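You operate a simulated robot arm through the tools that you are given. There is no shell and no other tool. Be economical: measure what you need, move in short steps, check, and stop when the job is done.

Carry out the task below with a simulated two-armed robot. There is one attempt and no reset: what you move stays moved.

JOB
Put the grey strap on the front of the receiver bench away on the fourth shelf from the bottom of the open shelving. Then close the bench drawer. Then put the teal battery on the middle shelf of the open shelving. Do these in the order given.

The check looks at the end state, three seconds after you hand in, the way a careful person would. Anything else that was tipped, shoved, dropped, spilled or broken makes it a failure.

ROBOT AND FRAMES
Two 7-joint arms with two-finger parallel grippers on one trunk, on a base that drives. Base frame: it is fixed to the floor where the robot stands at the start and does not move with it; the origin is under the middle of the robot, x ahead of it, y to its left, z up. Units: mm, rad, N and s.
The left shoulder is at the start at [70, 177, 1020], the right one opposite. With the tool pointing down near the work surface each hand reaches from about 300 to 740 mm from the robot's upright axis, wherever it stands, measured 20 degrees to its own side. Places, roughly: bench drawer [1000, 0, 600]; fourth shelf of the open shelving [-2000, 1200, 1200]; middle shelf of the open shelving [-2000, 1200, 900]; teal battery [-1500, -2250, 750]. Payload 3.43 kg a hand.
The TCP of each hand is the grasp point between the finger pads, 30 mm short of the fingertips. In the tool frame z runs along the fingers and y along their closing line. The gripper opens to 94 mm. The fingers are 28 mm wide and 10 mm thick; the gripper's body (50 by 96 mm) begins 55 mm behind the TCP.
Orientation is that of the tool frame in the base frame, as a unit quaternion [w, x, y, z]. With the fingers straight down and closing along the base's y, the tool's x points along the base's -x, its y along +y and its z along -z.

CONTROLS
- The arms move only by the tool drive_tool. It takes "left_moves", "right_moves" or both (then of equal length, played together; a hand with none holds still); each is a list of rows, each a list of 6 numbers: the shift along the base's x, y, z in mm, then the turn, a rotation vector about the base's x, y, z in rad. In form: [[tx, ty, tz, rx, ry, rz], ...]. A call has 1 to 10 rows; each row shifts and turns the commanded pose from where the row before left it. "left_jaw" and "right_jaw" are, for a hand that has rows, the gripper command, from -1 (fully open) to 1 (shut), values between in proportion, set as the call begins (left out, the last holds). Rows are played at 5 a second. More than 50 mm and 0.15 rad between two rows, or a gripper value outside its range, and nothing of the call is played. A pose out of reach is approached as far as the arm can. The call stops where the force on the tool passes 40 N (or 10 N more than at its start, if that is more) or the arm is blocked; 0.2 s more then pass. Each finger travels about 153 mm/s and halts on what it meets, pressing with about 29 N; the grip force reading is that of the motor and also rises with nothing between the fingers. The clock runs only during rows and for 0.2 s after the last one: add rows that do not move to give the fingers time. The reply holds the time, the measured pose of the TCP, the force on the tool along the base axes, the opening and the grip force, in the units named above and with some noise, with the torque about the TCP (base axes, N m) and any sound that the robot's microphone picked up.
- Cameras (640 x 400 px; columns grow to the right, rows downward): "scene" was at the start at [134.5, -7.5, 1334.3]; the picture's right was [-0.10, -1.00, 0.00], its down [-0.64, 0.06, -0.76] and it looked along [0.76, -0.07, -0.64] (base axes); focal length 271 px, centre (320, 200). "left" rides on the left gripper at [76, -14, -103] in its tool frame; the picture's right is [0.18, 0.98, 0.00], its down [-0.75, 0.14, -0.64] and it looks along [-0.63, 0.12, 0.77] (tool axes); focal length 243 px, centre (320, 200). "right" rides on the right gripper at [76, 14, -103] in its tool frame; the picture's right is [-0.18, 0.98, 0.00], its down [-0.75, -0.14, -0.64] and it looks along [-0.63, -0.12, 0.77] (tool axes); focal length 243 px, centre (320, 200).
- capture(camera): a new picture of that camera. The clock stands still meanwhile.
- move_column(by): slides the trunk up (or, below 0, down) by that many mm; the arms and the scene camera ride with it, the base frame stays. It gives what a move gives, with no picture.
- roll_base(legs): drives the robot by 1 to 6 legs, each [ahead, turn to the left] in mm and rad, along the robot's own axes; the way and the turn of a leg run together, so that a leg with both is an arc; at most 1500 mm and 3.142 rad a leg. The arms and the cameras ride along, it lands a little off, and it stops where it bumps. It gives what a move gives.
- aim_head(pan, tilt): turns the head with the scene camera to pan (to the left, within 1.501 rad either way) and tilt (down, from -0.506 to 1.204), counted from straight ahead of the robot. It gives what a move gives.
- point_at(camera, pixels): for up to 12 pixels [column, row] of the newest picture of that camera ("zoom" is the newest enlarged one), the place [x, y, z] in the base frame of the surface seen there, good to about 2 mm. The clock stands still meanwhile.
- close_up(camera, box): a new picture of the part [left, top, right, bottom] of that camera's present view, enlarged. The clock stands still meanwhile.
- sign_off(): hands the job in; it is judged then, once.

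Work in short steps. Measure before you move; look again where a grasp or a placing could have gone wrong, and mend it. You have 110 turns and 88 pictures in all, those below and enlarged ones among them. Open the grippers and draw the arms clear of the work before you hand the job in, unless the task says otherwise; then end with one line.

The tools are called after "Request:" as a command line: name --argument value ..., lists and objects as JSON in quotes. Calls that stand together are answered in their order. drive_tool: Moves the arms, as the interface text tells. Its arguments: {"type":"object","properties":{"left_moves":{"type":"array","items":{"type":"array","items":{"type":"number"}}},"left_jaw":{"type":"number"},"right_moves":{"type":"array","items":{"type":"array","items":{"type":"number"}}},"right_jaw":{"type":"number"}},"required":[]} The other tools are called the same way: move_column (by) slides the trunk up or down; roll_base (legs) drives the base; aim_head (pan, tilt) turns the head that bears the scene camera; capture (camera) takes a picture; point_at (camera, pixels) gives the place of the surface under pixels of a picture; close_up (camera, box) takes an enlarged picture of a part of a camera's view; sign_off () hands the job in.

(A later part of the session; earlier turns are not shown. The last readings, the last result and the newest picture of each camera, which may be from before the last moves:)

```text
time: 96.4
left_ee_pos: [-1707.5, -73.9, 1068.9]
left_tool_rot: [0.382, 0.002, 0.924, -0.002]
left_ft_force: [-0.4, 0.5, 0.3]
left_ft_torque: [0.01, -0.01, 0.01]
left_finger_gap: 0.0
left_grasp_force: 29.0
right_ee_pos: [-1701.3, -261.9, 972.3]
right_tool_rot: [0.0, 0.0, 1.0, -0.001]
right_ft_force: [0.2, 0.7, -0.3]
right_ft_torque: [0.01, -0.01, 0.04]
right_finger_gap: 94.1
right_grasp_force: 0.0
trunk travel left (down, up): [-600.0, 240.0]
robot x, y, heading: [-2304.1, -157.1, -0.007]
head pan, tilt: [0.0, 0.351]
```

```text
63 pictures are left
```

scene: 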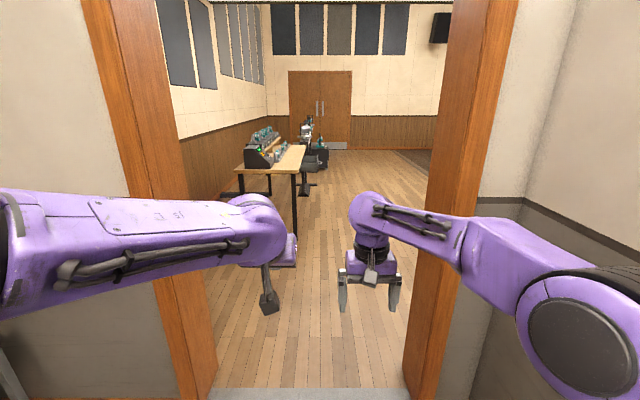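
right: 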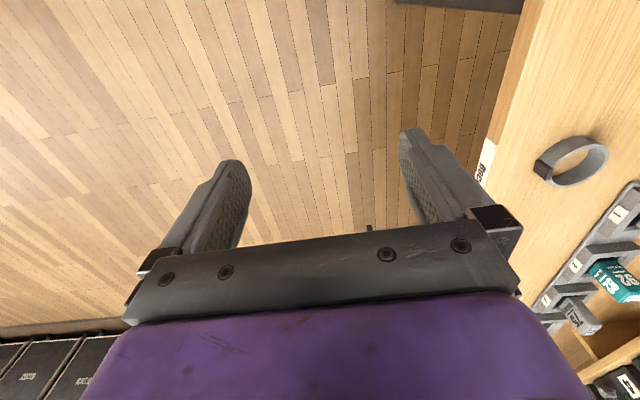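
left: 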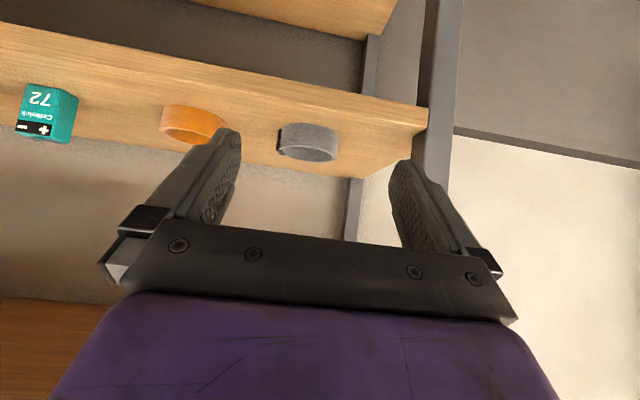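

Opening is straight ahead. I drive through, swing wide to y≈-750, travel along +x, and turn to face the drawer.

Request:
roll_base --legs '[[1075, 0.006], [1000, 0], [0, -1.2], [640, 0], [0, 1.2], [1015, 0]]'

Request:
roll_base --legs '[[0, 1.571]]'

Request:
aim_head --pan 0 --tilt 0.8

Request:
capture --camera "scene"

```text
time: 120.5
left_ee_pos: [1567.7, -652.3, 1070.3]
left_tool_rot: [0.383, -0.008, 0.924, 0.003]
left_ft_force: [-0.7, -0.5, -0.8]
left_ft_torque: [-0.01, -0.03, 0.03]
left_finger_gap: 0.1
left_grasp_force: 29.0
right_ee_pos: [1578.4, -841.9, 972.9]
right_tool_rot: [0.0, -0.009, 1.0, -0.001]
right_ft_force: [-0.2, -0.9, -0.4]
right_ft_torque: [0.02, 0.02, -0.04]
right_finger_gap: 94.0
right_grasp_force: 0.0
trunk travel left (down, up): [-600.0, 240.0]
robot x, y, heading: [968.6, -754.5, 0.015]
head pan, tilt: [0.0, 0.351]
```

```text
time: 124.8
left_ee_pos: [864.7, -156.8, 1069.1]
left_tool_rot: [-0.267, 0.663, -0.643, -0.274]
left_ft_force: [0.6, 0.7, -0.3]
left_ft_torque: [-0.01, 0.02, 0.01]
left_finger_gap: 0.0
left_grasp_force: 29.4
right_ee_pos: [1050.6, -144.9, 972.6]
right_tool_rot: [-0.001, 0.718, -0.696, 0.0]
right_ft_force: [0.0, -0.2, 0.5]
right_ft_torque: [0.0, -0.03, -0.01]
right_finger_gap: 94.1
right_grasp_force: 0.1
trunk travel left (down, up): [-600.0, 240.0]
robot x, y, heading: [973.6, -749.8, 1.596]
head pan, tilt: [0.0, 0.351]
```

```text
time: 125.7
left_ee_pos: [864.2, -157.7, 1069.9]
left_tool_rot: [-0.266, 0.664, -0.643, -0.274]
left_ft_force: [0.1, 0.5, -0.1]
left_ft_torque: [-0.03, 0.01, 0.0]
left_finger_gap: 0.1
left_grasp_force: 29.2
right_ee_pos: [1052.0, -144.2, 973.6]
right_tool_rot: [0.0, 0.719, -0.695, 0.0]
right_ft_force: [-0.1, 0.7, -0.4]
right_ft_torque: [0.01, 0.01, 0.0]
right_finger_gap: 94.1
right_grasp_force: 0.0
trunk travel left (down, up): [-600.0, 240.0]
robot x, y, heading: [970.0, -751.9, 1.6]
head pan, tilt: [0.0, 0.799]
```

```text
62 pictures are left
```

scene: 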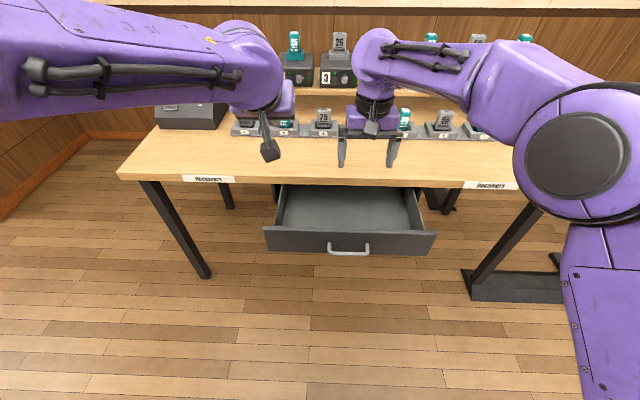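

The drawer is seen at (350,240) with its handle at (348,248). I measure it.

Request:
point_at --camera "scene" --pixels '[[290, 240], [290, 230], [348, 252], [329, 248], [368, 250], [265, 232], [435, 236], [290, 250], [320, 215], [276, 183], [400, 240], [440, 180]]'

```text
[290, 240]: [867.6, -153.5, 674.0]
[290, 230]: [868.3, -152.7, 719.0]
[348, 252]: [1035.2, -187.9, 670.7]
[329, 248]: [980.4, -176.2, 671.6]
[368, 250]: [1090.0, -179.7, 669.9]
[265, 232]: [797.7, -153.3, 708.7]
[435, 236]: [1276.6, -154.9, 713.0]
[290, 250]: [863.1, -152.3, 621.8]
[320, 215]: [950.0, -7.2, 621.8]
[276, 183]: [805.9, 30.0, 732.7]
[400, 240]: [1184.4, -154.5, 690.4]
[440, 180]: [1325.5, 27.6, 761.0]
```

Panel face is at y=-153, x 797–1277 and z 610–720, with the handle from x 980–1090. I retract both hands, lower the column by 300, and bring the closed left fingers in front of the panel at x≈945.

Request:
drive_tool --left_moves '[[20, -20, 0, 0, 0, 0], [20, -20, 0, 0, 0, 0], [20, -20, 0, 0, 0, 0], [20, -20, 0, 0, 0, 0], [0, -10, 0, 0, 0, 0], [0, 0, 0, 0, 0, 0]]' --right_moves '[[15, -40, 15, 0, 0, 0], [15, -40, 15, 0, 0, 0], [15, -40, 15, 0, 0, 0], [15, -40, 15, 0, 0, 0], [15, -40, 15, 0, 0, 0], [15, -20, 15, 0, 0, 0]]'

Request:
move_column --by -300

Request:
capture --camera "scene"

```text
time: 127.1
left_ee_pos: [942.9, -248.3, 1070.5]
left_tool_rot: [-0.267, 0.664, -0.642, -0.275]
left_ft_force: [0.7, -0.3, -0.2]
left_ft_torque: [-0.02, -0.02, 0.05]
left_finger_gap: 0.0
left_grasp_force: 29.3
right_ee_pos: [1139.9, -365.3, 1063.4]
right_tool_rot: [-0.002, 0.718, -0.696, 0.0]
right_ft_force: [0.4, 0.7, -0.5]
right_ft_torque: [-0.04, 0.03, 0.02]
right_finger_gap: 93.8
right_grasp_force: 0.0
trunk travel left (down, up): [-600.0, 240.0]
robot x, y, heading: [969.4, -746.7, 1.602]
head pan, tilt: [0.0, 0.799]
```

```text
time: 130.1
left_ee_pos: [943.3, -247.4, 770.6]
left_tool_rot: [-0.267, 0.664, -0.643, -0.273]
left_ft_force: [0.1, -0.4, 0.4]
left_ft_torque: [0.0, 0.0, -0.03]
left_finger_gap: 0.0
left_grasp_force: 29.5
right_ee_pos: [1140.8, -364.8, 762.3]
right_tool_rot: [0.0, 0.719, -0.695, 0.001]
right_ft_force: [-0.1, 0.9, -0.4]
right_ft_torque: [0.02, -0.02, 0.01]
right_finger_gap: 94.2
right_grasp_force: 0.1
trunk travel left (down, up): [-300.0, 540.0]
robot x, y, heading: [970.9, -749.5, 1.602]
head pan, tilt: [0.0, 0.799]
```

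```text
61 pictures are left
```

scene: 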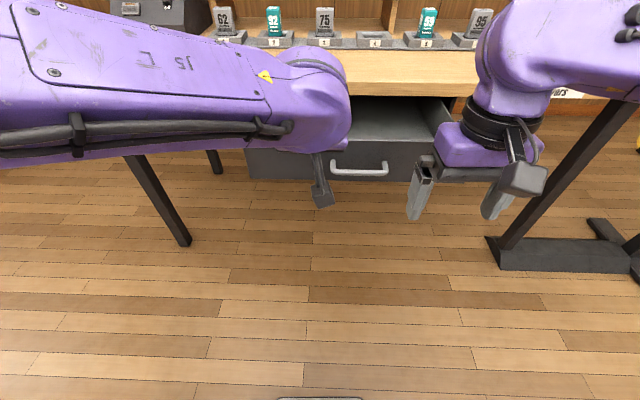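

I lower the left hand in front of the panel, then push in small rows.

Request:
drive_tool --left_moves '[[0, 0, -30, 0, 0, 0], [0, 0, -30, 0, 0, 0], [0, 0, -22, 0, 0, 0], [0, 25, 0, 0, 0, 0], [0, 20, 0, 0, 0, 0], [0, 15, 0, 0, 0, 0], [0, 15, 0, 0, 0, 0], [0, 15, 0, 0, 0, 0], [0, 15, 0, 0, 0, 0]]'

Request:
capture --camera "scene"

```text
time: 132.1
left_ee_pos: [942.3, -138.9, 691.6]
left_tool_rot: [-0.27, 0.664, -0.642, -0.273]
left_ft_force: [-0.5, 0.9, 0.3]
left_ft_torque: [0.01, -0.04, 0.0]
left_finger_gap: 0.0
left_grasp_force: 29.3
right_ee_pos: [1141.1, -365.1, 762.7]
right_tool_rot: [0.0, 0.719, -0.695, 0.0]
right_ft_force: [0.4, 0.3, 0.6]
right_ft_torque: [-0.04, 0.03, 0.03]
right_finger_gap: 94.2
right_grasp_force: 0.0
trunk travel left (down, up): [-300.0, 540.0]
robot x, y, heading: [970.3, -749.1, 1.599]
head pan, tilt: [0.0, 0.799]
```

```text
60 pictures are left
```

scene: 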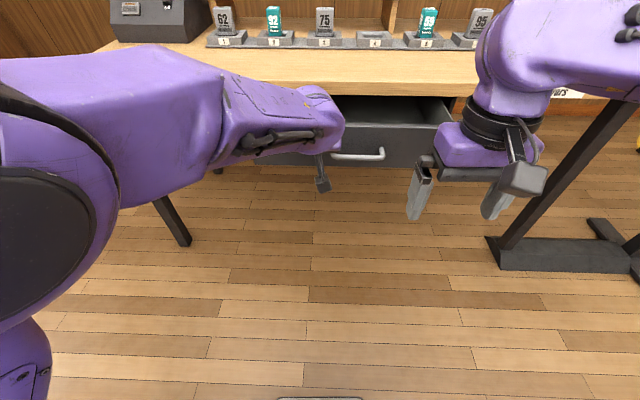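

The drawer is moving in, so I continue pushing.

Request:
drive_tool --left_moves '[[0, 15, 0, 0, 0, 0], [0, 15, 0, 0, 0, 0], [0, 15, 0, 0, 0, 0], [0, 15, 0, 0, 0, 0], [0, 15, 0, 0, 0, 0], [0, 15, 0, 0, 0, 0], [0, 15, 0, 0, 0, 0]]'

Request:
capture --camera "scene"

Request:
point_at --camera "scene" --pixels '[[400, 125], [400, 140], [400, 110], [400, 95], [400, 80]]'

```text
time: 133.9
left_ee_pos: [916.1, -28.1, 698.1]
left_tool_rot: [-0.276, 0.684, -0.622, -0.264]
left_ft_force: [-0.3, -0.9, 0.3]
left_ft_torque: [-0.01, 0.0, -0.04]
left_finger_gap: 0.2
left_grasp_force: 29.4
right_ee_pos: [1139.5, -364.6, 761.7]
right_tool_rot: [0.0, 0.719, -0.695, 0.0]
right_ft_force: [-0.4, -1.1, 0.4]
right_ft_torque: [0.03, -0.03, -0.01]
right_finger_gap: 93.9
right_grasp_force: 0.0
trunk travel left (down, up): [-300.0, 540.0]
robot x, y, heading: [969.3, -753.2, 1.599]
head pan, tilt: [0.0, 0.799]
stopped in row 7 (left hand): the arm was blocked; the commanded pose is now the measured one
```

```text
59 pictures are left
```

scene: 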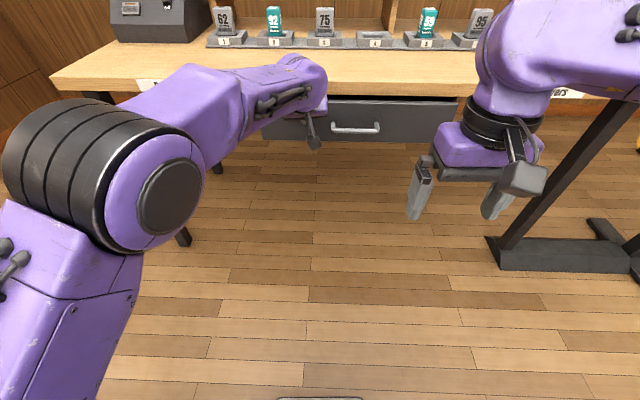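

```text
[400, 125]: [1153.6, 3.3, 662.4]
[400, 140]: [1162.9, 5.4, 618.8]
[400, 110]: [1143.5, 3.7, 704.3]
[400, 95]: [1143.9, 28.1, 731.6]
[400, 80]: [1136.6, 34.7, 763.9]
```

The panel is at y≈3 against the bench front at 28, with about 25 mm left; the left arm is near its limit. I pull back, step the base forward, and push again.

Request:
drive_tool --left_moves '[[0, -40, 0, 0, 0, 0], [0, -40, 0, 0, 0, 0], [0, -40, 0, 0, 0, 0], [0, -40, 0, 0, 0, 0], [0, -40, 0, 0, 0, 0], [25, 0, 0, 0, 0, -0.056]]'

Request:
roll_base --legs '[[130, 0]]'

Request:
capture --camera "scene"

```text
time: 134.4
left_ee_pos: [894.1, -104.7, 566.6]
left_tool_rot: [-0.204, 0.734, -0.624, -0.174]
left_ft_force: [-0.3, 0.5, 0.4]
left_ft_torque: [-0.01, -0.03, 0.01]
left_finger_gap: 0.0
left_grasp_force: 29.1
right_ee_pos: [1139.5, -365.0, 762.4]
right_tool_rot: [-0.001, 0.718, -0.696, -0.001]
right_ft_force: [-0.3, -0.9, -0.3]
right_ft_torque: [0.02, 0.01, 0.01]
right_finger_gap: 94.2
right_grasp_force: 0.1
trunk travel left (down, up): [-300.0, 540.0]
robot x, y, heading: [971.6, -752.8, 1.604]
head pan, tilt: [0.0, 0.799]
stopped in row 2 (left hand): the arm was blocked; the commanded pose is now the measured one
```

```text
time: 135.7
left_ee_pos: [890.7, 26.0, 567.8]
left_tool_rot: [-0.205, 0.733, -0.625, -0.174]
left_ft_force: [-0.5, -0.1, 0.3]
left_ft_torque: [0.03, -0.04, -0.02]
left_finger_gap: 0.0
left_grasp_force: 28.8
right_ee_pos: [1136.4, -231.7, 761.2]
right_tool_rot: [0.0, 0.719, -0.695, 0.001]
right_ft_force: [1.3, 0.4, 0.3]
right_ft_torque: [-0.03, 0.0, -0.02]
right_finger_gap: 94.0
right_grasp_force: 0.1
trunk travel left (down, up): [-300.0, 540.0]
robot x, y, heading: [965.0, -618.8, 1.601]
head pan, tilt: [0.0, 0.799]
```

```text
58 pictures are left
```

scene: 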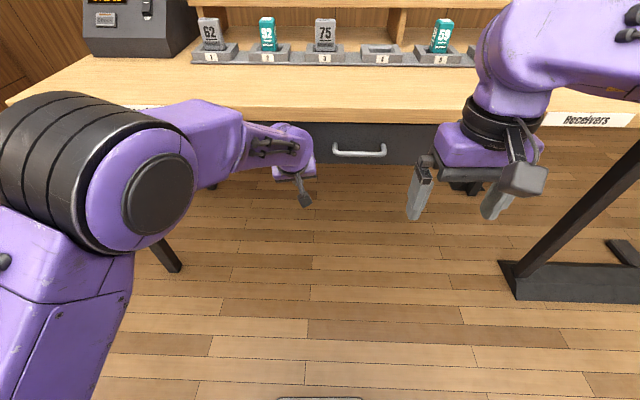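

The arm folded oddly and dropped to z≈567, and the base step brought the hand beneath the drawer. No force shows. I check the drawer panel position.

Request:
point_at --camera "scene" --pixels '[[400, 135], [400, 150], [400, 118], [400, 105], [325, 135], [295, 160], [305, 195], [360, 152]]'

Request:
close_up --camera "scene" --box '[200, 80, 460, 240]'

```text
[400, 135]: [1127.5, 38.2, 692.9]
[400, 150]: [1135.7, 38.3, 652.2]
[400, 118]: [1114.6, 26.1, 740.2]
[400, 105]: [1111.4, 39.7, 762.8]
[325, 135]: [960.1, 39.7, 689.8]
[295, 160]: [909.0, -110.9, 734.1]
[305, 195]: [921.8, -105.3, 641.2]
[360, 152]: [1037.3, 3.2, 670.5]
```

```text
2.46 times, centred on (330, 160) of scene
```

zoom: 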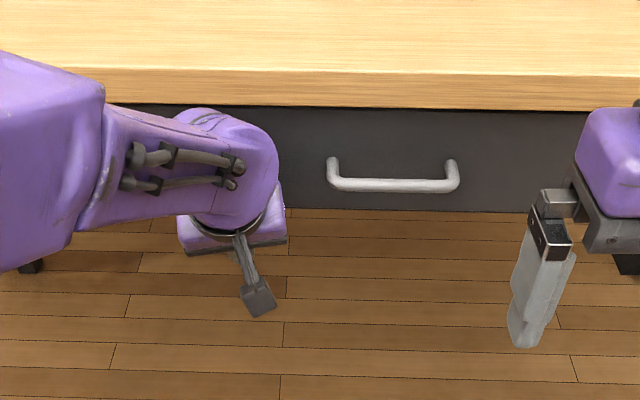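

The panel is now at y=38, recessed just behind the bench edge (26). I back the base straight out to free the hand, then check whether it is fully shut.

Request:
roll_base --legs '[[-260, 0]]'

Request:
capture --camera "scene"

Request:
capture --camera "left"

```text
time: 137.6
left_ee_pos: [895.9, -232.9, 568.7]
left_tool_rot: [-0.206, 0.734, -0.622, -0.176]
left_ft_force: [0.3, -0.4, 0.2]
left_ft_torque: [0.01, 0.02, 0.0]
left_finger_gap: 0.1
left_grasp_force: 29.4
right_ee_pos: [1144.0, -494.0, 762.1]
right_tool_rot: [-0.001, 0.721, -0.693, -0.001]
right_ft_force: [0.0, 0.5, 0.8]
right_ft_torque: [-0.05, -0.02, 0.04]
right_finger_gap: 94.1
right_grasp_force: 0.0
trunk travel left (down, up): [-300.0, 540.0]
robot x, y, heading: [975.3, -882.0, 1.606]
head pan, tilt: [0.0, 0.799]
```

```text
56 pictures are left
```

scene: 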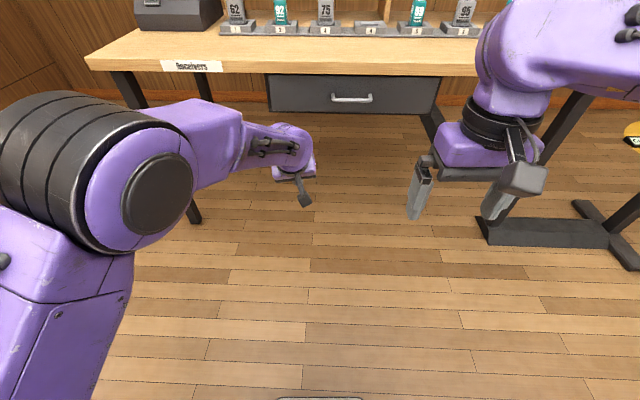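

```text
55 pictures are left
```

left: 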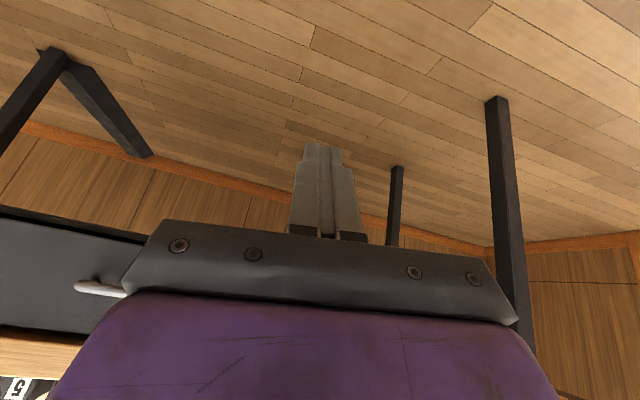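

The drawer looks nearly flush. Before confirming with a push from the right hand, I raise the column and bring the left arm back to a normal shape.

Request:
move_column --by 250

Request:
drive_tool --left_moves '[[-10, 10, 25, 0, 0, 0], [-10, 10, 25, 0, 0, 0], [-10, 0, 30, 0, 0, 0], [-10, 0, 30, 0, 0, 0], [0, 0, 30, 0, 0, 0], [0, 0, 30, 0, 0, 0], [0, 0, 0, 0, 0, 0]]'

Request:
capture --camera "scene"

```text
time: 140.2
left_ee_pos: [896.9, -234.3, 818.3]
left_tool_rot: [-0.205, 0.735, -0.622, -0.175]
left_ft_force: [0.0, -0.2, 0.1]
left_ft_torque: [-0.01, 0.0, -0.04]
left_finger_gap: 0.4
left_grasp_force: 29.2
right_ee_pos: [1142.9, -493.1, 1011.8]
right_tool_rot: [0.0, 0.721, -0.693, 0.001]
right_ft_force: [-0.4, 0.2, 0.9]
right_ft_torque: [0.0, -0.02, 0.02]
right_finger_gap: 93.6
right_grasp_force: 0.1
trunk travel left (down, up): [-550.0, 290.0]
robot x, y, heading: [978.9, -878.2, 1.601]
head pan, tilt: [0.0, 0.799]
```

```text
time: 141.8
left_ee_pos: [856.4, -212.8, 989.1]
left_tool_rot: [-0.205, 0.735, -0.623, -0.174]
left_ft_force: [0.9, -0.7, 0.5]
left_ft_torque: [0.0, -0.01, 0.03]
left_finger_gap: 0.0
left_grasp_force: 28.6
right_ee_pos: [1143.5, -492.9, 1011.8]
right_tool_rot: [0.0, 0.721, -0.693, 0.001]
right_ft_force: [0.5, 0.1, 0.3]
right_ft_torque: [0.03, 0.01, 0.02]
right_finger_gap: 94.2
right_grasp_force: 0.0
trunk travel left (down, up): [-550.0, 290.0]
robot x, y, heading: [977.2, -881.6, 1.607]
head pan, tilt: [0.0, 0.799]
```

```text
54 pictures are left
```

scene: 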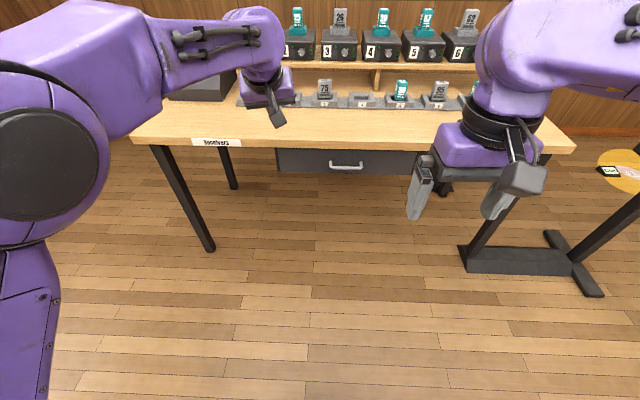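

Left arm is normal again. I retract it, and pitch the right hand with its jaw shut to 30° below horizontal at z≈685 for a checking push.

Request:
drive_tool --left_moves '[[0, -30, 20, 0, 0, 0], [0, -30, 20, 0, 0, 0], [0, -30, 20, 0, 0, 0], [0, -30, 20, 0, 0, 0], [0, -30, 10, 0, 0, 0], [0, -20, 0, 0, 0, 0], [0, 0, 0, 0, 0, 0]]' --right_moves '[[0, 20, -45, 0.14, 0, 0], [0, 20, -45, 0.14, 0, 0], [0, 20, -45, 0.14, 0, 0], [0, 20, -45, 0.14, 0, 0], [0, 10, -45, 0.14, 0, 0], [0, 10, -45, 0.14, 0, 0], [0, 10, -45, 0.14, 0, 0]]' --right_jaw 1

Request:
capture --camera "scene"

```text
time: 143.4
left_ee_pos: [853.6, -379.8, 1077.0]
left_tool_rot: [-0.205, 0.735, -0.622, -0.174]
left_ft_force: [-0.6, 0.6, 0.5]
left_ft_torque: [0.01, -0.02, -0.03]
left_finger_gap: 0.1
left_grasp_force: 29.0
right_ee_pos: [1144.5, -378.6, 697.9]
right_tool_rot: [0.336, -0.622, 0.626, 0.33]
right_ft_force: [-0.6, 0.4, -0.7]
right_ft_torque: [0.0, -0.02, -0.02]
right_finger_gap: 0.0
right_grasp_force: 29.1
trunk travel left (down, up): [-550.0, 290.0]
robot x, y, heading: [975.4, -882.3, 1.604]
head pan, tilt: [0.0, 0.799]
```

```text
53 pictures are left
```

scene: 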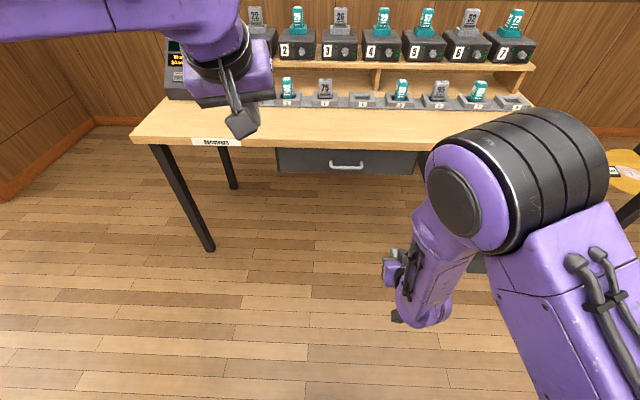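

The right hand is positioned with the tip at y≈-350. I advance the base 320 mm and then push with the arm until resistance.

Request:
roll_base --legs '[[320, 0]]'

Request:
drive_tool --right_moves '[[5, 10, -7, 0, 0, 0], [5, 10, -5, 0, 0, 0], [0, 15, 0, 0, 0, 0], [0, 10, 0, 0, 0, 0], [0, 8, 0, 0, 0, 0], [0, 6, 0, 0, 0, 0], [0, 6, 0, 0, 0, 0], [0, 6, 0, 0, 0, 0]]'

Request:
capture --camera "scene"

```text
time: 145.5
left_ee_pos: [842.1, -59.8, 1077.8]
left_tool_rot: [-0.205, 0.736, -0.621, -0.176]
left_ft_force: [-0.2, 0.1, 0.2]
left_ft_torque: [0.02, -0.01, -0.01]
left_finger_gap: 0.1
left_grasp_force: 28.4
right_ee_pos: [1134.5, -58.2, 693.3]
right_tool_rot: [-0.334, 0.626, -0.624, -0.328]
right_ft_force: [0.7, -0.5, 0.3]
right_ft_torque: [-0.01, -0.02, 0.01]
right_finger_gap: 0.0
right_grasp_force: 29.2
trunk travel left (down, up): [-550.0, 290.0]
robot x, y, heading: [963.7, -558.3, 1.608]
head pan, tilt: [0.0, 0.799]
```

```text
time: 147.3
left_ee_pos: [843.1, -64.7, 1079.6]
left_tool_rot: [-0.208, 0.735, -0.621, -0.176]
left_ft_force: [0.0, -0.2, 0.0]
left_ft_torque: [-0.02, 0.03, -0.01]
left_finger_gap: 0.0
left_grasp_force: 29.3
right_ee_pos: [1143.5, 5.3, 682.7]
right_tool_rot: [-0.332, 0.627, -0.625, -0.326]
right_ft_force: [-2.0, -33.3, 0.2]
right_ft_torque: [-0.16, 0.48, 0.08]
right_finger_gap: 0.1
right_grasp_force: 28.7
trunk travel left (down, up): [-550.0, 290.0]
robot x, y, heading: [964.2, -557.4, 1.608]
head pan, tilt: [0.0, 0.799]
```

```text
52 pictures are left
```

scene: 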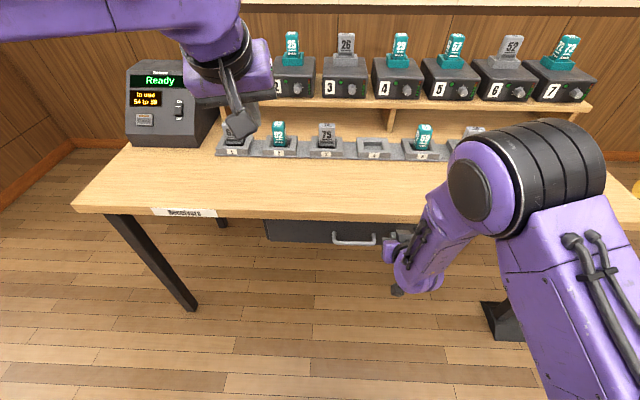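

The panel met a firm stop (33 N) at the same place, so the drawer is shut. I withdraw the right hand and back the base away.

Request:
drive_tool --right_moves '[[0, -30, 0, 0, 0, 0], [0, -40, 0, 0, 0, 0], [0, -40, 0, 0, 0, 0], [0, 0, 0, 0, 0, 0]]'

Request:
roll_base --legs '[[-330, 0]]'

Request:
capture --camera "scene"

Request:
point_at --camera "scene" --pixels '[[300, 160], [390, 160], [345, 145]]'

```text
time: 148.3
left_ee_pos: [842.8, -58.9, 1078.7]
left_tool_rot: [-0.206, 0.735, -0.621, -0.176]
left_ft_force: [-0.2, 0.6, 0.2]
left_ft_torque: [0.02, 0.01, -0.02]
left_finger_gap: 0.2
left_grasp_force: 29.1
right_ee_pos: [1143.5, -100.2, 684.1]
right_tool_rot: [-0.334, 0.626, -0.624, -0.328]
right_ft_force: [-0.3, 0.1, 0.0]
right_ft_torque: [0.0, -0.01, -0.02]
right_finger_gap: 0.0
right_grasp_force: 28.9
trunk travel left (down, up): [-550.0, 290.0]
robot x, y, heading: [965.2, -554.0, 1.61]
head pan, tilt: [0.0, 0.799]
```

```text
time: 150.5
left_ee_pos: [855.0, -387.3, 1078.4]
left_tool_rot: [-0.205, 0.735, -0.622, -0.175]
left_ft_force: [-0.5, -0.4, 0.1]
left_ft_torque: [-0.01, -0.01, 0.01]
left_finger_gap: 0.0
left_grasp_force: 29.3
right_ee_pos: [1155.7, -428.2, 683.3]
right_tool_rot: [0.335, -0.625, 0.625, 0.327]
right_ft_force: [0.0, -0.1, 0.8]
right_ft_torque: [-0.01, 0.01, 0.0]
right_finger_gap: 0.2
right_grasp_force: 29.0
trunk travel left (down, up): [-550.0, 290.0]
robot x, y, heading: [976.6, -885.5, 1.605]
head pan, tilt: [0.0, 0.799]
```

```text
51 pictures are left
```

scene: 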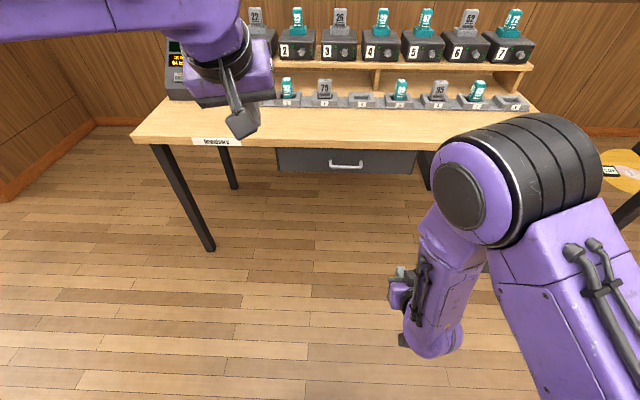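

```text
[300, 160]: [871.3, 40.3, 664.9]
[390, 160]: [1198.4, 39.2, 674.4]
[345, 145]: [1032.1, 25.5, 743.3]
```

The drawer is closed. I bring both arms back to the narrow travelling shape, with the left pitch restored to 45°.

Request:
drive_tool --left_moves '[[4, 15, -7, 0.0337, 0.0146, -0.0143], [4, 15, -7, 0.0337, 0.0146, -0.0143], [4, 15, -7, 0.0337, 0.0146, -0.0143], [4, 15, -7, 0.0337, 0.0146, -0.0143], [4, 15, -7, 0.0337, 0.0146, -0.0143], [4, 15, -7, 0.0337, 0.0146, -0.0143], [4, 15, -7, 0.0337, 0.0146, -0.0143], [0, 0, 0, 0, 0, 0]]' --right_moves '[[0, 0, 42, -0.14, 0, 0], [0, 10, 42, -0.14, 0, 0], [-13, 25, 42, -0.14, 0, 0], [-15, 28, 42, -0.14, 0, 0], [-20, 28, 42, -0.14, 0, 0], [-20, 28, 42, -0.14, 0, 0], [-20, 28, 42, -0.14, 0, 0], [0, 0, 0, 0, 0, 0]]' --left_jaw -1

Request:
move_column --by 100

Request:
capture --camera "scene"

```text
refused: row 3 steps farther than a row can; nothing moved
```

```text
time: 151.8
left_ee_pos: [854.9, -386.8, 1177.9]
left_tool_rot: [-0.205, 0.735, -0.622, -0.176]
left_ft_force: [0.1, 0.4, 0.9]
left_ft_torque: [0.02, 0.06, 0.01]
left_finger_gap: 0.2
left_grasp_force: 28.6
right_ee_pos: [1155.9, -428.3, 783.9]
right_tool_rot: [0.334, -0.625, 0.625, 0.327]
right_ft_force: [-0.1, 0.2, -0.2]
right_ft_torque: [0.01, -0.03, 0.0]
right_finger_gap: 0.0
right_grasp_force: 29.1
trunk travel left (down, up): [-650.0, 190.0]
robot x, y, heading: [976.0, -884.6, 1.606]
head pan, tilt: [0.0, 0.799]
```

```text
50 pictures are left
```

scene: 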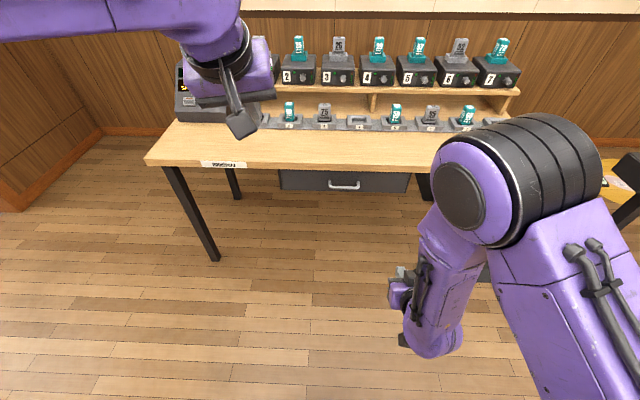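

The call was refused for step size, so I use smaller rows.

Request:
drive_tool --left_moves '[[4, 13, -7, 0.0295, 0.0128, -0.0125], [4, 13, -7, 0.0295, 0.0128, -0.0125], [4, 13, -7, 0.0295, 0.0128, -0.0125], [4, 13, -7, 0.0295, 0.0128, -0.0125], [4, 13, -7, 0.0295, 0.0128, -0.0125], [4, 13, -7, 0.0295, 0.0128, -0.0125], [4, 13, -7, 0.0295, 0.0128, -0.0125], [4, 13, -7, 0.0295, 0.0128, -0.0125], [0, 0, 0, 0, 0, 0]]' --right_moves '[[0, 10, 33, -0.122, 0, 0], [-6, 15, 33, -0.122, 0, 0], [-14, 20, 33, -0.122, 0, 0], [-14, 20, 33, -0.122, 0, 0], [-14, 20, 33, -0.122, 0, 0], [-14, 20, 33, -0.122, 0, 0], [-14, 20, 33, -0.122, 0, 0], [-14, 20, 33, -0.122, 0, 0], [0, 0, 0, 0, 0, 0]]' --left_jaw -1

Request:
capture --camera "scene"

```text
time: 153.8
left_ee_pos: [886.6, -283.1, 1121.4]
left_tool_rot: [-0.268, 0.664, -0.642, -0.275]
left_ft_force: [-0.4, -0.9, 1.4]
left_ft_torque: [0.02, 0.02, 0.01]
left_finger_gap: 94.1
left_grasp_force: 0.0
right_ee_pos: [1068.3, -285.6, 1048.1]
right_tool_rot: [-0.002, 0.708, -0.706, 0.004]
right_ft_force: [0.4, -0.1, 0.4]
right_ft_torque: [0.0, 0.01, 0.0]
right_finger_gap: 0.0
right_grasp_force: 28.7
trunk travel left (down, up): [-650.0, 190.0]
robot x, y, heading: [975.1, -885.8, 1.605]
head pan, tilt: [0.0, 0.799]
```

```text
49 pictures are left
```

scene: 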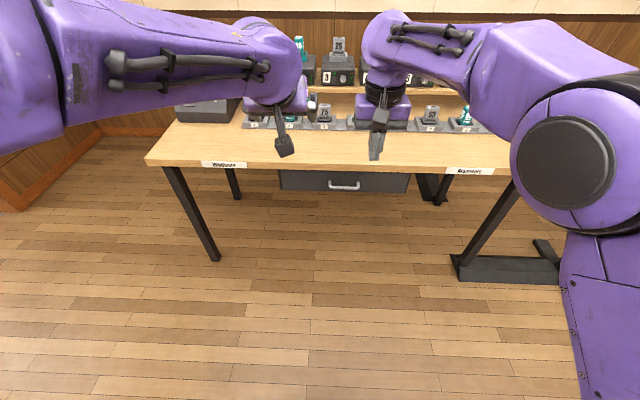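

Arms are compact. I drive to (-400,-1577) facing the first doorway and look in.

Request:
roll_base --legs '[[0, 2.002], [770, 0], [769, 0], [0, -0.466]]'

Request:
aim_head --pan 0.35 --tilt 0.45

Request:
capture --camera "scene"

```text
time: 167.8
left_ee_pos: [-1008.4, -1615.0, 1121.5]
left_tool_rot: [-0.004, 0.924, -0.008, -0.383]
left_ft_force: [-1.1, 0.4, 0.4]
left_ft_torque: [-0.02, 0.03, 0.0]
left_finger_gap: 94.2
left_grasp_force: 0.1
right_ee_pos: [-995.3, -1434.0, 1047.6]
right_tool_rot: [-0.004, 1.0, -0.024, 0.001]
right_ft_force: [-0.6, 0.0, 0.1]
right_ft_torque: [-0.03, 0.01, 0.0]
right_finger_gap: 0.3
right_grasp_force: 29.0
trunk travel left (down, up): [-650.0, 190.0]
robot x, y, heading: [-401.5, -1560.0, 3.127]
head pan, tilt: [0.0, 0.799]
```

```text
time: 168.7
left_ee_pos: [-1006.8, -1614.7, 1120.7]
left_tool_rot: [-0.005, 0.924, -0.008, -0.383]
left_ft_force: [0.0, -0.6, -0.8]
left_ft_torque: [-0.01, -0.02, -0.02]
left_finger_gap: 94.0
left_grasp_force: 0.1
right_ee_pos: [-996.3, -1434.9, 1046.3]
right_tool_rot: [-0.005, 1.0, -0.023, 0.001]
right_ft_force: [0.3, -0.1, -0.1]
right_ft_torque: [0.01, 0.01, 0.01]
right_finger_gap: 0.0
right_grasp_force: 28.9
trunk travel left (down, up): [-650.0, 190.0]
robot x, y, heading: [-399.3, -1556.3, 3.126]
head pan, tilt: [0.351, 0.45]
```

```text
48 pictures are left
```

scene: 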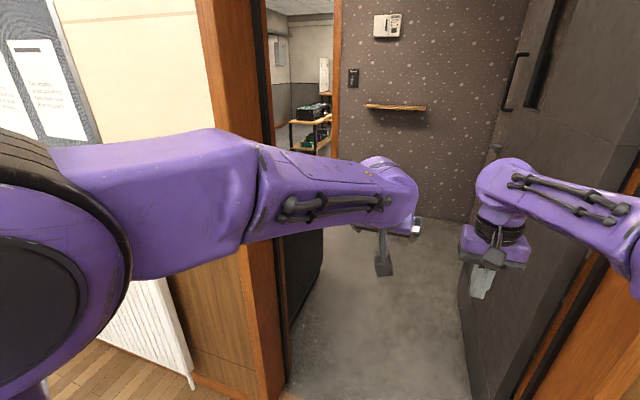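

I check the lateral extent of the left elbow (≈(40,300)), the left jamb, and the arm itself before entering.

Request:
point_at --camera "scene" --pixels '[[15, 290], [50, 160], [100, 200], [20, 170], [235, 100], [290, 330], [460, 320], [520, 90], [620, 250], [345, 95]]'

Request:
aim_head --pan 1.3 --tilt 0.5

Request:
capture --camera "scene"

```text
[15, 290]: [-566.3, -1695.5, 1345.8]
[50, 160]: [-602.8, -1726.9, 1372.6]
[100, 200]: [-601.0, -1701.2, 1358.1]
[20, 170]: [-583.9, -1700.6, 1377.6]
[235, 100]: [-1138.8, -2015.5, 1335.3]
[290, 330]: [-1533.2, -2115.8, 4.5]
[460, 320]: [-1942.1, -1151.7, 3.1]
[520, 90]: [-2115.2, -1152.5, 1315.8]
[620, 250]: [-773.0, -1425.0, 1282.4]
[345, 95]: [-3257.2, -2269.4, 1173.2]
```

```text
time: 169.9
left_ee_pos: [-1007.0, -1615.0, 1121.7]
left_tool_rot: [-0.005, 0.924, -0.008, -0.383]
left_ft_force: [-0.4, -0.8, -0.4]
left_ft_torque: [0.0, 0.01, 0.0]
left_finger_gap: 94.0
left_grasp_force: 0.2
right_ee_pos: [-995.7, -1434.8, 1047.5]
right_tool_rot: [-0.005, 1.0, -0.024, 0.001]
right_ft_force: [-0.4, -0.3, 0.4]
right_ft_torque: [-0.03, 0.0, 0.0]
right_finger_gap: 0.4
right_grasp_force: 29.0
trunk travel left (down, up): [-650.0, 190.0]
robot x, y, heading: [-399.0, -1557.5, 3.131]
head pan, tilt: [1.3, 0.499]
```

```text
47 pictures are left
```

scene: 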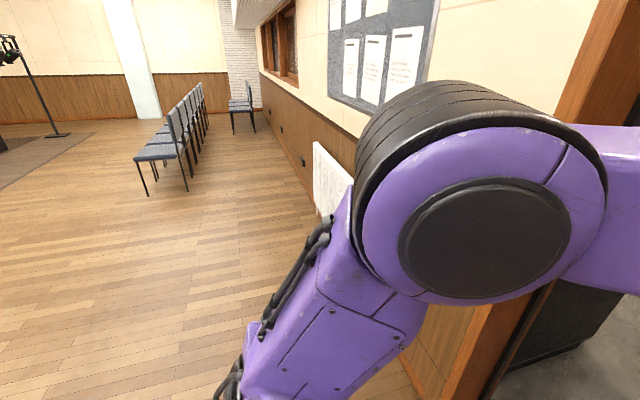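

Elbows are within about ±300 now. I drive in along the centre, to x≈-1580, and turn left to face the counter.

Request:
roll_base --legs '[[0, 0.03], [1180, 0]]'

Request:
roll_base --legs '[[0, 1.55]]'

Request:
aim_head --pan 0 --tilt 0.75

Request:
capture --camera "scene"

```text
time: 176.3
left_ee_pos: [-2187.2, -1688.9, 1121.2]
left_tool_rot: [0.007, 0.923, 0.021, -0.383]
left_ft_force: [0.6, 0.3, -0.8]
left_ft_torque: [0.0, 0.03, 0.0]
left_finger_gap: 94.2
left_grasp_force: 0.1
right_ee_pos: [-2187.5, -1507.7, 1047.1]
right_tool_rot: [-0.004, 1.0, 0.008, 0.0]
right_ft_force: [0.0, -0.5, -0.2]
right_ft_torque: [-0.03, 0.02, 0.02]
right_finger_gap: 0.1
right_grasp_force: 29.3
trunk travel left (down, up): [-650.0, 190.0]
robot x, y, heading: [-1587.0, -1595.1, -3.1]
head pan, tilt: [1.3, 0.499]
```

```text
time: 180.6
left_ee_pos: [-1477.9, -2193.7, 1121.8]
left_tool_rot: [0.278, 0.632, 0.674, -0.263]
left_ft_force: [-0.3, -0.8, 0.0]
left_ft_torque: [0.02, -0.03, -0.02]
left_finger_gap: 94.0
left_grasp_force: 0.1
right_ee_pos: [-1658.6, -2196.1, 1047.3]
right_tool_rot: [-0.003, 0.694, 0.72, -0.003]
right_ft_force: [0.6, 0.2, 0.7]
right_ft_torque: [0.02, -0.02, -0.01]
right_finger_gap: 0.2
right_grasp_force: 28.8
trunk travel left (down, up): [-650.0, 190.0]
robot x, y, heading: [-1582.8, -1589.1, -1.504]
head pan, tilt: [1.3, 0.499]
```

```text
time: 182.0
left_ee_pos: [-1478.9, -2193.7, 1120.9]
left_tool_rot: [0.279, 0.632, 0.673, -0.263]
left_ft_force: [-0.2, 0.4, 1.0]
left_ft_torque: [-0.01, 0.0, 0.02]
left_finger_gap: 94.1
left_grasp_force: 0.0
right_ee_pos: [-1659.3, -2195.9, 1048.1]
right_tool_rot: [-0.003, 0.694, 0.72, -0.003]
right_ft_force: [0.3, 0.6, -1.0]
right_ft_torque: [0.04, 0.0, -0.03]
right_finger_gap: 0.0
right_grasp_force: 29.8
trunk travel left (down, up): [-650.0, 190.0]
robot x, y, heading: [-1590.2, -1592.2, -1.508]
head pan, tilt: [0.0, 0.75]
```

```text
46 pictures are left
```

scene: 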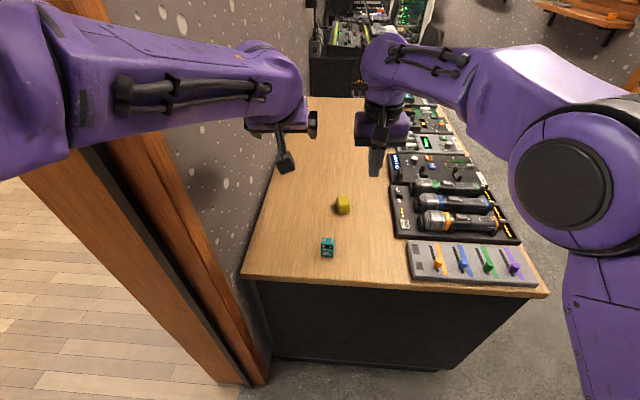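

The teal battery stands at (328,247), close to the counter's near edge, with a yellow block at (343,205) behind it. I zoom in and measure.

Request:
close_up --camera "scene" --box '[260, 180, 420, 280]'

Request:
point_at --camera "zoom" --pixels '[[245, 240], [272, 240], [298, 240], [275, 265], [275, 295], [245, 265], [298, 265], [330, 80], [335, 125], [270, 335], [400, 390], [310, 225]]'

```text
4.00 times, centred on (340, 230) of scene
```

zoom: 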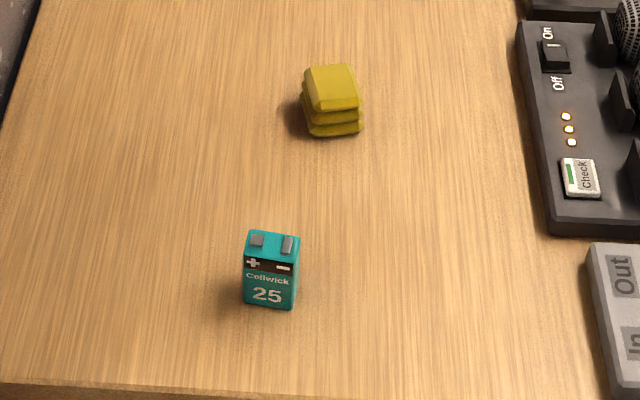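

```text
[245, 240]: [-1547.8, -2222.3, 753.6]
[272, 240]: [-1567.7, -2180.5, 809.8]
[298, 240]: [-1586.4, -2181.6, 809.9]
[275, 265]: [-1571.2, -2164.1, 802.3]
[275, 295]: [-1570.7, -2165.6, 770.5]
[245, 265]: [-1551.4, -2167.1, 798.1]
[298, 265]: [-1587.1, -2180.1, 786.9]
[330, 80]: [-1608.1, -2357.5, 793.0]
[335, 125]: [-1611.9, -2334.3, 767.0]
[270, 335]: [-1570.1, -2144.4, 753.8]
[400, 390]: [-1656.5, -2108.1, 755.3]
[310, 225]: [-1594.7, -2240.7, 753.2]
```

The battery stands at centre ≈(-1569,-2178), about 38 mm wide in x and 25 deep, z 754–810. I move the right hand aside and bring the left hand (45° pitch) to a pre-grasp.

Request:
drive_tool --right_moves '[[-20, 30, 10, 0, 0, 0], [-20, 30, 10, 0, 0, 0], [-20, 30, 10, 0, 0, 0], [-20, 30, 10, 0, 0, 0], [-20, 30, 0, 0, 0, 0], [-10, 20, 0, 0, 0, 0], [0, 0, 0, 0, 0, 0]]'

Request:
drive_tool --left_moves '[[-11, 11, -33, 0, 0, -0.008], [-11, 11, -33, 0, 0, -0.008], [-11, 11, -33, 0, 0, -0.008], [-11, 11, -33, 0, 0, -0.008], [-11, 11, -33, 0, 0, -0.008], [-12, 11, -31, 0, 0, -0.008], [-12, 11, -30, 0, 0, -0.008], [-12, 11, -30, 0, 0, -0.007], [0, 0, 0, 0, 0, 0]]'

Request:
capture --camera "left"

Request:
capture --camera "scene"

```text
time: 183.6
left_ee_pos: [-1476.9, -2193.0, 1121.9]
left_tool_rot: [0.278, 0.632, 0.674, -0.263]
left_ft_force: [0.3, 0.5, -0.7]
left_ft_torque: [0.01, -0.01, -0.01]
left_finger_gap: 93.9
left_grasp_force: 0.0
right_ee_pos: [-1768.7, -2028.0, 1089.8]
right_tool_rot: [-0.004, 0.694, 0.72, -0.003]
right_ft_force: [0.7, -0.3, 1.0]
right_ft_torque: [0.01, 0.03, 0.01]
right_finger_gap: 0.1
right_grasp_force: 29.3
trunk travel left (down, up): [-650.0, 190.0]
robot x, y, heading: [-1588.8, -1591.4, -1.511]
head pan, tilt: [0.0, 0.75]
```

```text
time: 185.8
left_ee_pos: [-1561.0, -2123.5, 894.4]
left_tool_rot: [0.255, 0.62, 0.679, -0.3]
left_ft_force: [0.0, -0.8, -0.9]
left_ft_torque: [0.01, -0.02, 0.01]
left_finger_gap: 93.9
left_grasp_force: 0.1
right_ee_pos: [-1770.3, -2026.5, 1088.8]
right_tool_rot: [-0.004, 0.694, 0.72, -0.002]
right_ft_force: [-0.4, 0.5, -0.1]
right_ft_torque: [-0.01, -0.02, -0.01]
right_finger_gap: 0.1
right_grasp_force: 28.7
trunk travel left (down, up): [-650.0, 190.0]
robot x, y, heading: [-1586.7, -1594.2, -1.501]
head pan, tilt: [0.0, 0.75]
stopped in row 9 (left hand): the arm was blocked; the commanded pose is now the measured one
```

```text
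44 pictures are left
```

left: 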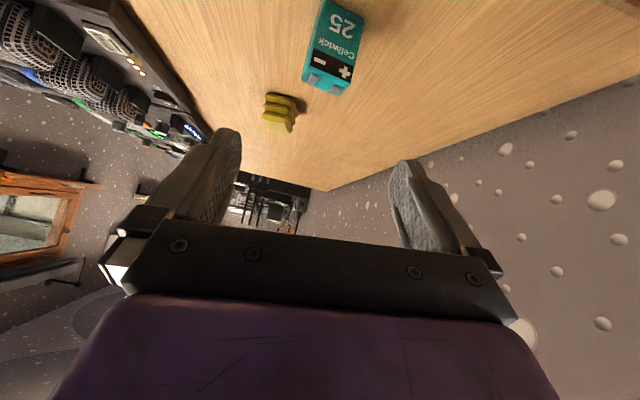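

```text
43 pictures are left
```

scene: 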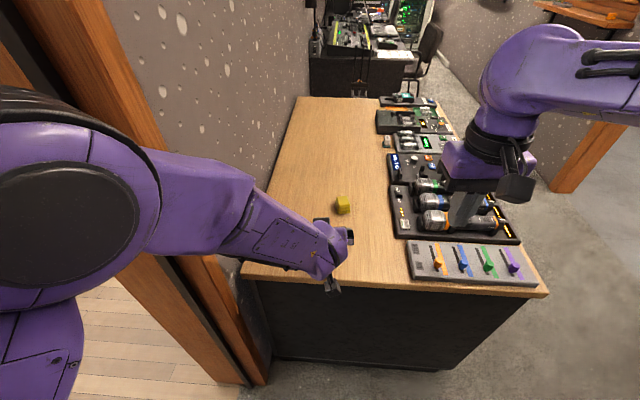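

The arm blocks when the hand nears the robot's midline, as at the drawer. I lift the left hand clear and turn the robot about 0.3 rad to the right so the battery lies 150 mm to its left.

Request:
drive_tool --left_moves '[[12, -10, 30, 0, 0, 0], [12, -10, 30, 0, 0, 0], [12, -10, 30, 0, 0, 0], [12, -10, 30, 0, 0, 0], [12, -10, 30, 0, 0, 0], [12, -10, 30, 0, 0, 0]]'

Request:
roll_base --legs '[[0, -0.3]]'

Request:
capture --camera "scene"

Request:
capture --camera "left"

```text
time: 187.2
left_ee_pos: [-1489.5, -2181.8, 1072.5]
left_tool_rot: [0.256, 0.622, 0.678, -0.297]
left_ft_force: [-0.4, 0.4, 0.4]
left_ft_torque: [0.03, 0.03, 0.0]
left_finger_gap: 94.2
left_grasp_force: 0.1
right_ee_pos: [-1768.0, -2025.8, 1089.4]
right_tool_rot: [-0.003, 0.694, 0.72, -0.003]
right_ft_force: [-0.3, 0.3, -0.3]
right_ft_torque: [0.0, 0.02, -0.01]
right_finger_gap: 0.0
right_grasp_force: 28.9
trunk travel left (down, up): [-650.0, 190.0]
robot x, y, heading: [-1587.5, -1590.9, -1.506]
head pan, tilt: [0.0, 0.75]
```

```text
time: 188.6
left_ee_pos: [-1668.7, -2183.2, 1071.8]
left_tool_rot: [0.209, 0.716, 0.577, -0.333]
left_ft_force: [0.6, 0.3, -0.4]
left_ft_torque: [0.0, -0.03, 0.01]
left_finger_gap: 94.1
left_grasp_force: 0.0
right_ee_pos: [-1888.6, -1951.7, 1090.1]
right_tool_rot: [-0.005, 0.795, 0.607, -0.002]
right_ft_force: [0.3, 0.5, -0.5]
right_ft_torque: [-0.02, 0.01, -0.03]
right_finger_gap: 0.1
right_grasp_force: 29.0
trunk travel left (down, up): [-650.0, 190.0]
robot x, y, heading: [-1588.2, -1594.5, -1.808]
head pan, tilt: [0.0, 0.75]
```

```text
42 pictures are left
```

scene: 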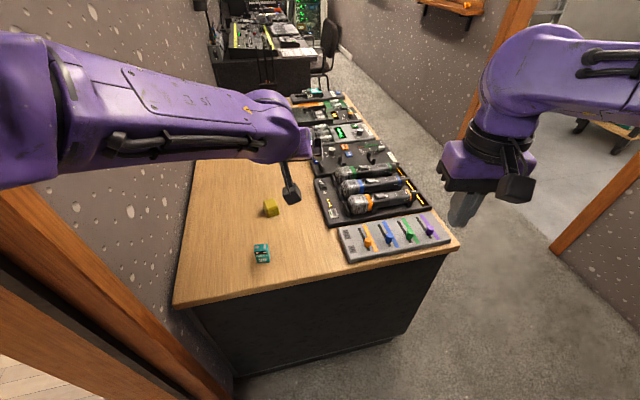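

```text
41 pictures are left
```

left: 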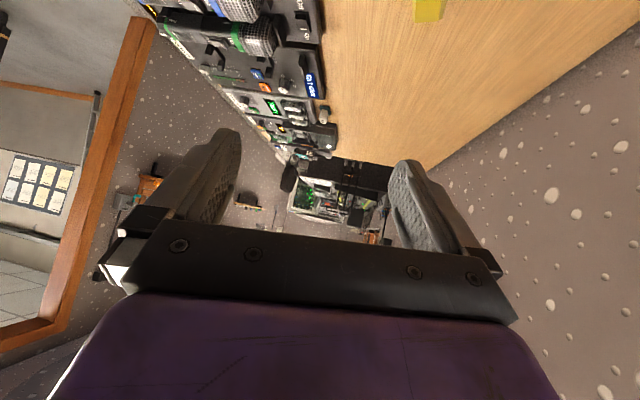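

I take a close-up of the battery at (262,253) to get its yaw from the top edges.

Request:
close_up --camera "scene" --box '[232, 230, 296, 270]'

```text
10.00 times, centred on (264, 250) of scene
```

zoom: 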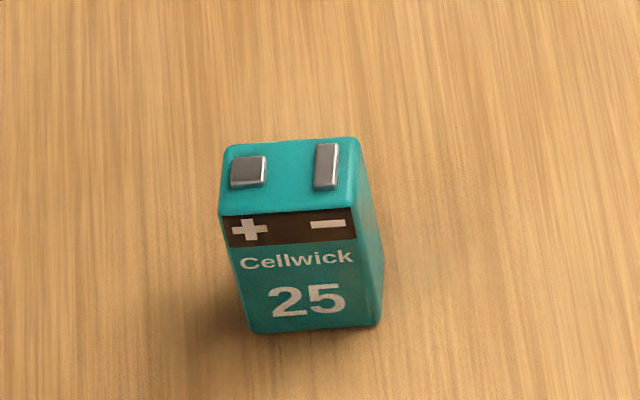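

Request:
point_at --camera "zoom" --pixels '[[240, 270], [290, 270], [345, 265], [250, 315], [310, 315], [365, 310], [235, 152], [345, 146], [345, 200], [232, 205], [365, 200], [375, 290]]'

```text
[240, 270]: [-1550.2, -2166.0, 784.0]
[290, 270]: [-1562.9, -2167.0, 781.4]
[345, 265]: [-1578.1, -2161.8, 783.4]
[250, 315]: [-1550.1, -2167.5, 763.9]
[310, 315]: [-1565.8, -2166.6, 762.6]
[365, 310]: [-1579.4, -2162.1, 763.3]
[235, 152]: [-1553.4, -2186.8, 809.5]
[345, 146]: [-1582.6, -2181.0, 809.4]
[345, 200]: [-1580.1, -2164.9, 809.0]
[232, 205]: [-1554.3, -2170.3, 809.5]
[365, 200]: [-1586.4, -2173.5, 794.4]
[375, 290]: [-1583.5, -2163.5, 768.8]
```

The battery face is turned so the aligned approach heading is about -1.742, with centre ≈(-1568,-2176) and top at 810. I correct the hand's small roll and yaw and go to the pre-grasp.

Request:
drive_tool --left_moves '[[14, 9, -27, 0, -0.011, 0.01], [14, 9, -27, 0, -0.011, 0.01], [14, 9, -27, 0, -0.011, 0.01], [14, 9, -27, 0, -0.011, 0.01], [14, 9, -27, 0, -0.011, 0.01], [14, 9, -27, 0, -0.011, 0.01], [14, 9, -27, 0, -0.011, 0.01], [14, 9, -26, 0, -0.01, 0.009], [0, 0, 0, 0, 0, 0]]'

Request:
capture --camera "left"

```text
time: 190.6
left_ee_pos: [-1561.1, -2115.9, 870.9]
left_tool_rot: [0.244, 0.701, 0.599, -0.301]
left_ft_force: [-0.4, -1.3, -0.4]
left_ft_torque: [0.0, 0.02, 0.01]
left_finger_gap: 93.8
left_grasp_force: 0.0
left hand out of reach, approached as far as the arm can: row 4
right_ee_pos: [-1889.8, -1951.9, 1089.4]
right_tool_rot: [-0.004, 0.795, 0.607, -0.002]
right_ft_force: [0.1, -0.3, -0.6]
right_ft_torque: [0.03, -0.02, -0.02]
right_finger_gap: 0.2
right_grasp_force: 29.4
trunk travel left (down, up): [-650.0, 190.0]
robot x, y, heading: [-1586.0, -1592.4, -1.803]
head pan, tilt: [0.0, 0.75]
```

```text
39 pictures are left
```

left: 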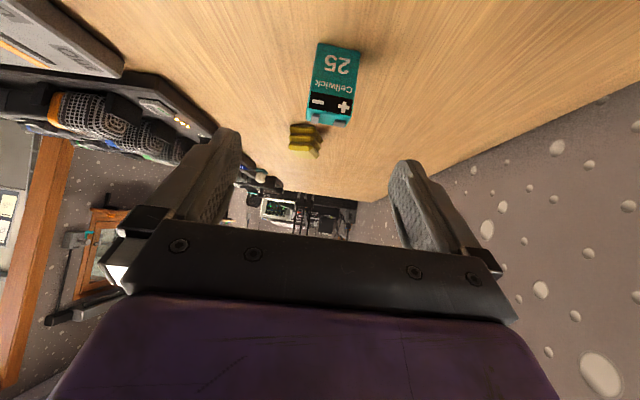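

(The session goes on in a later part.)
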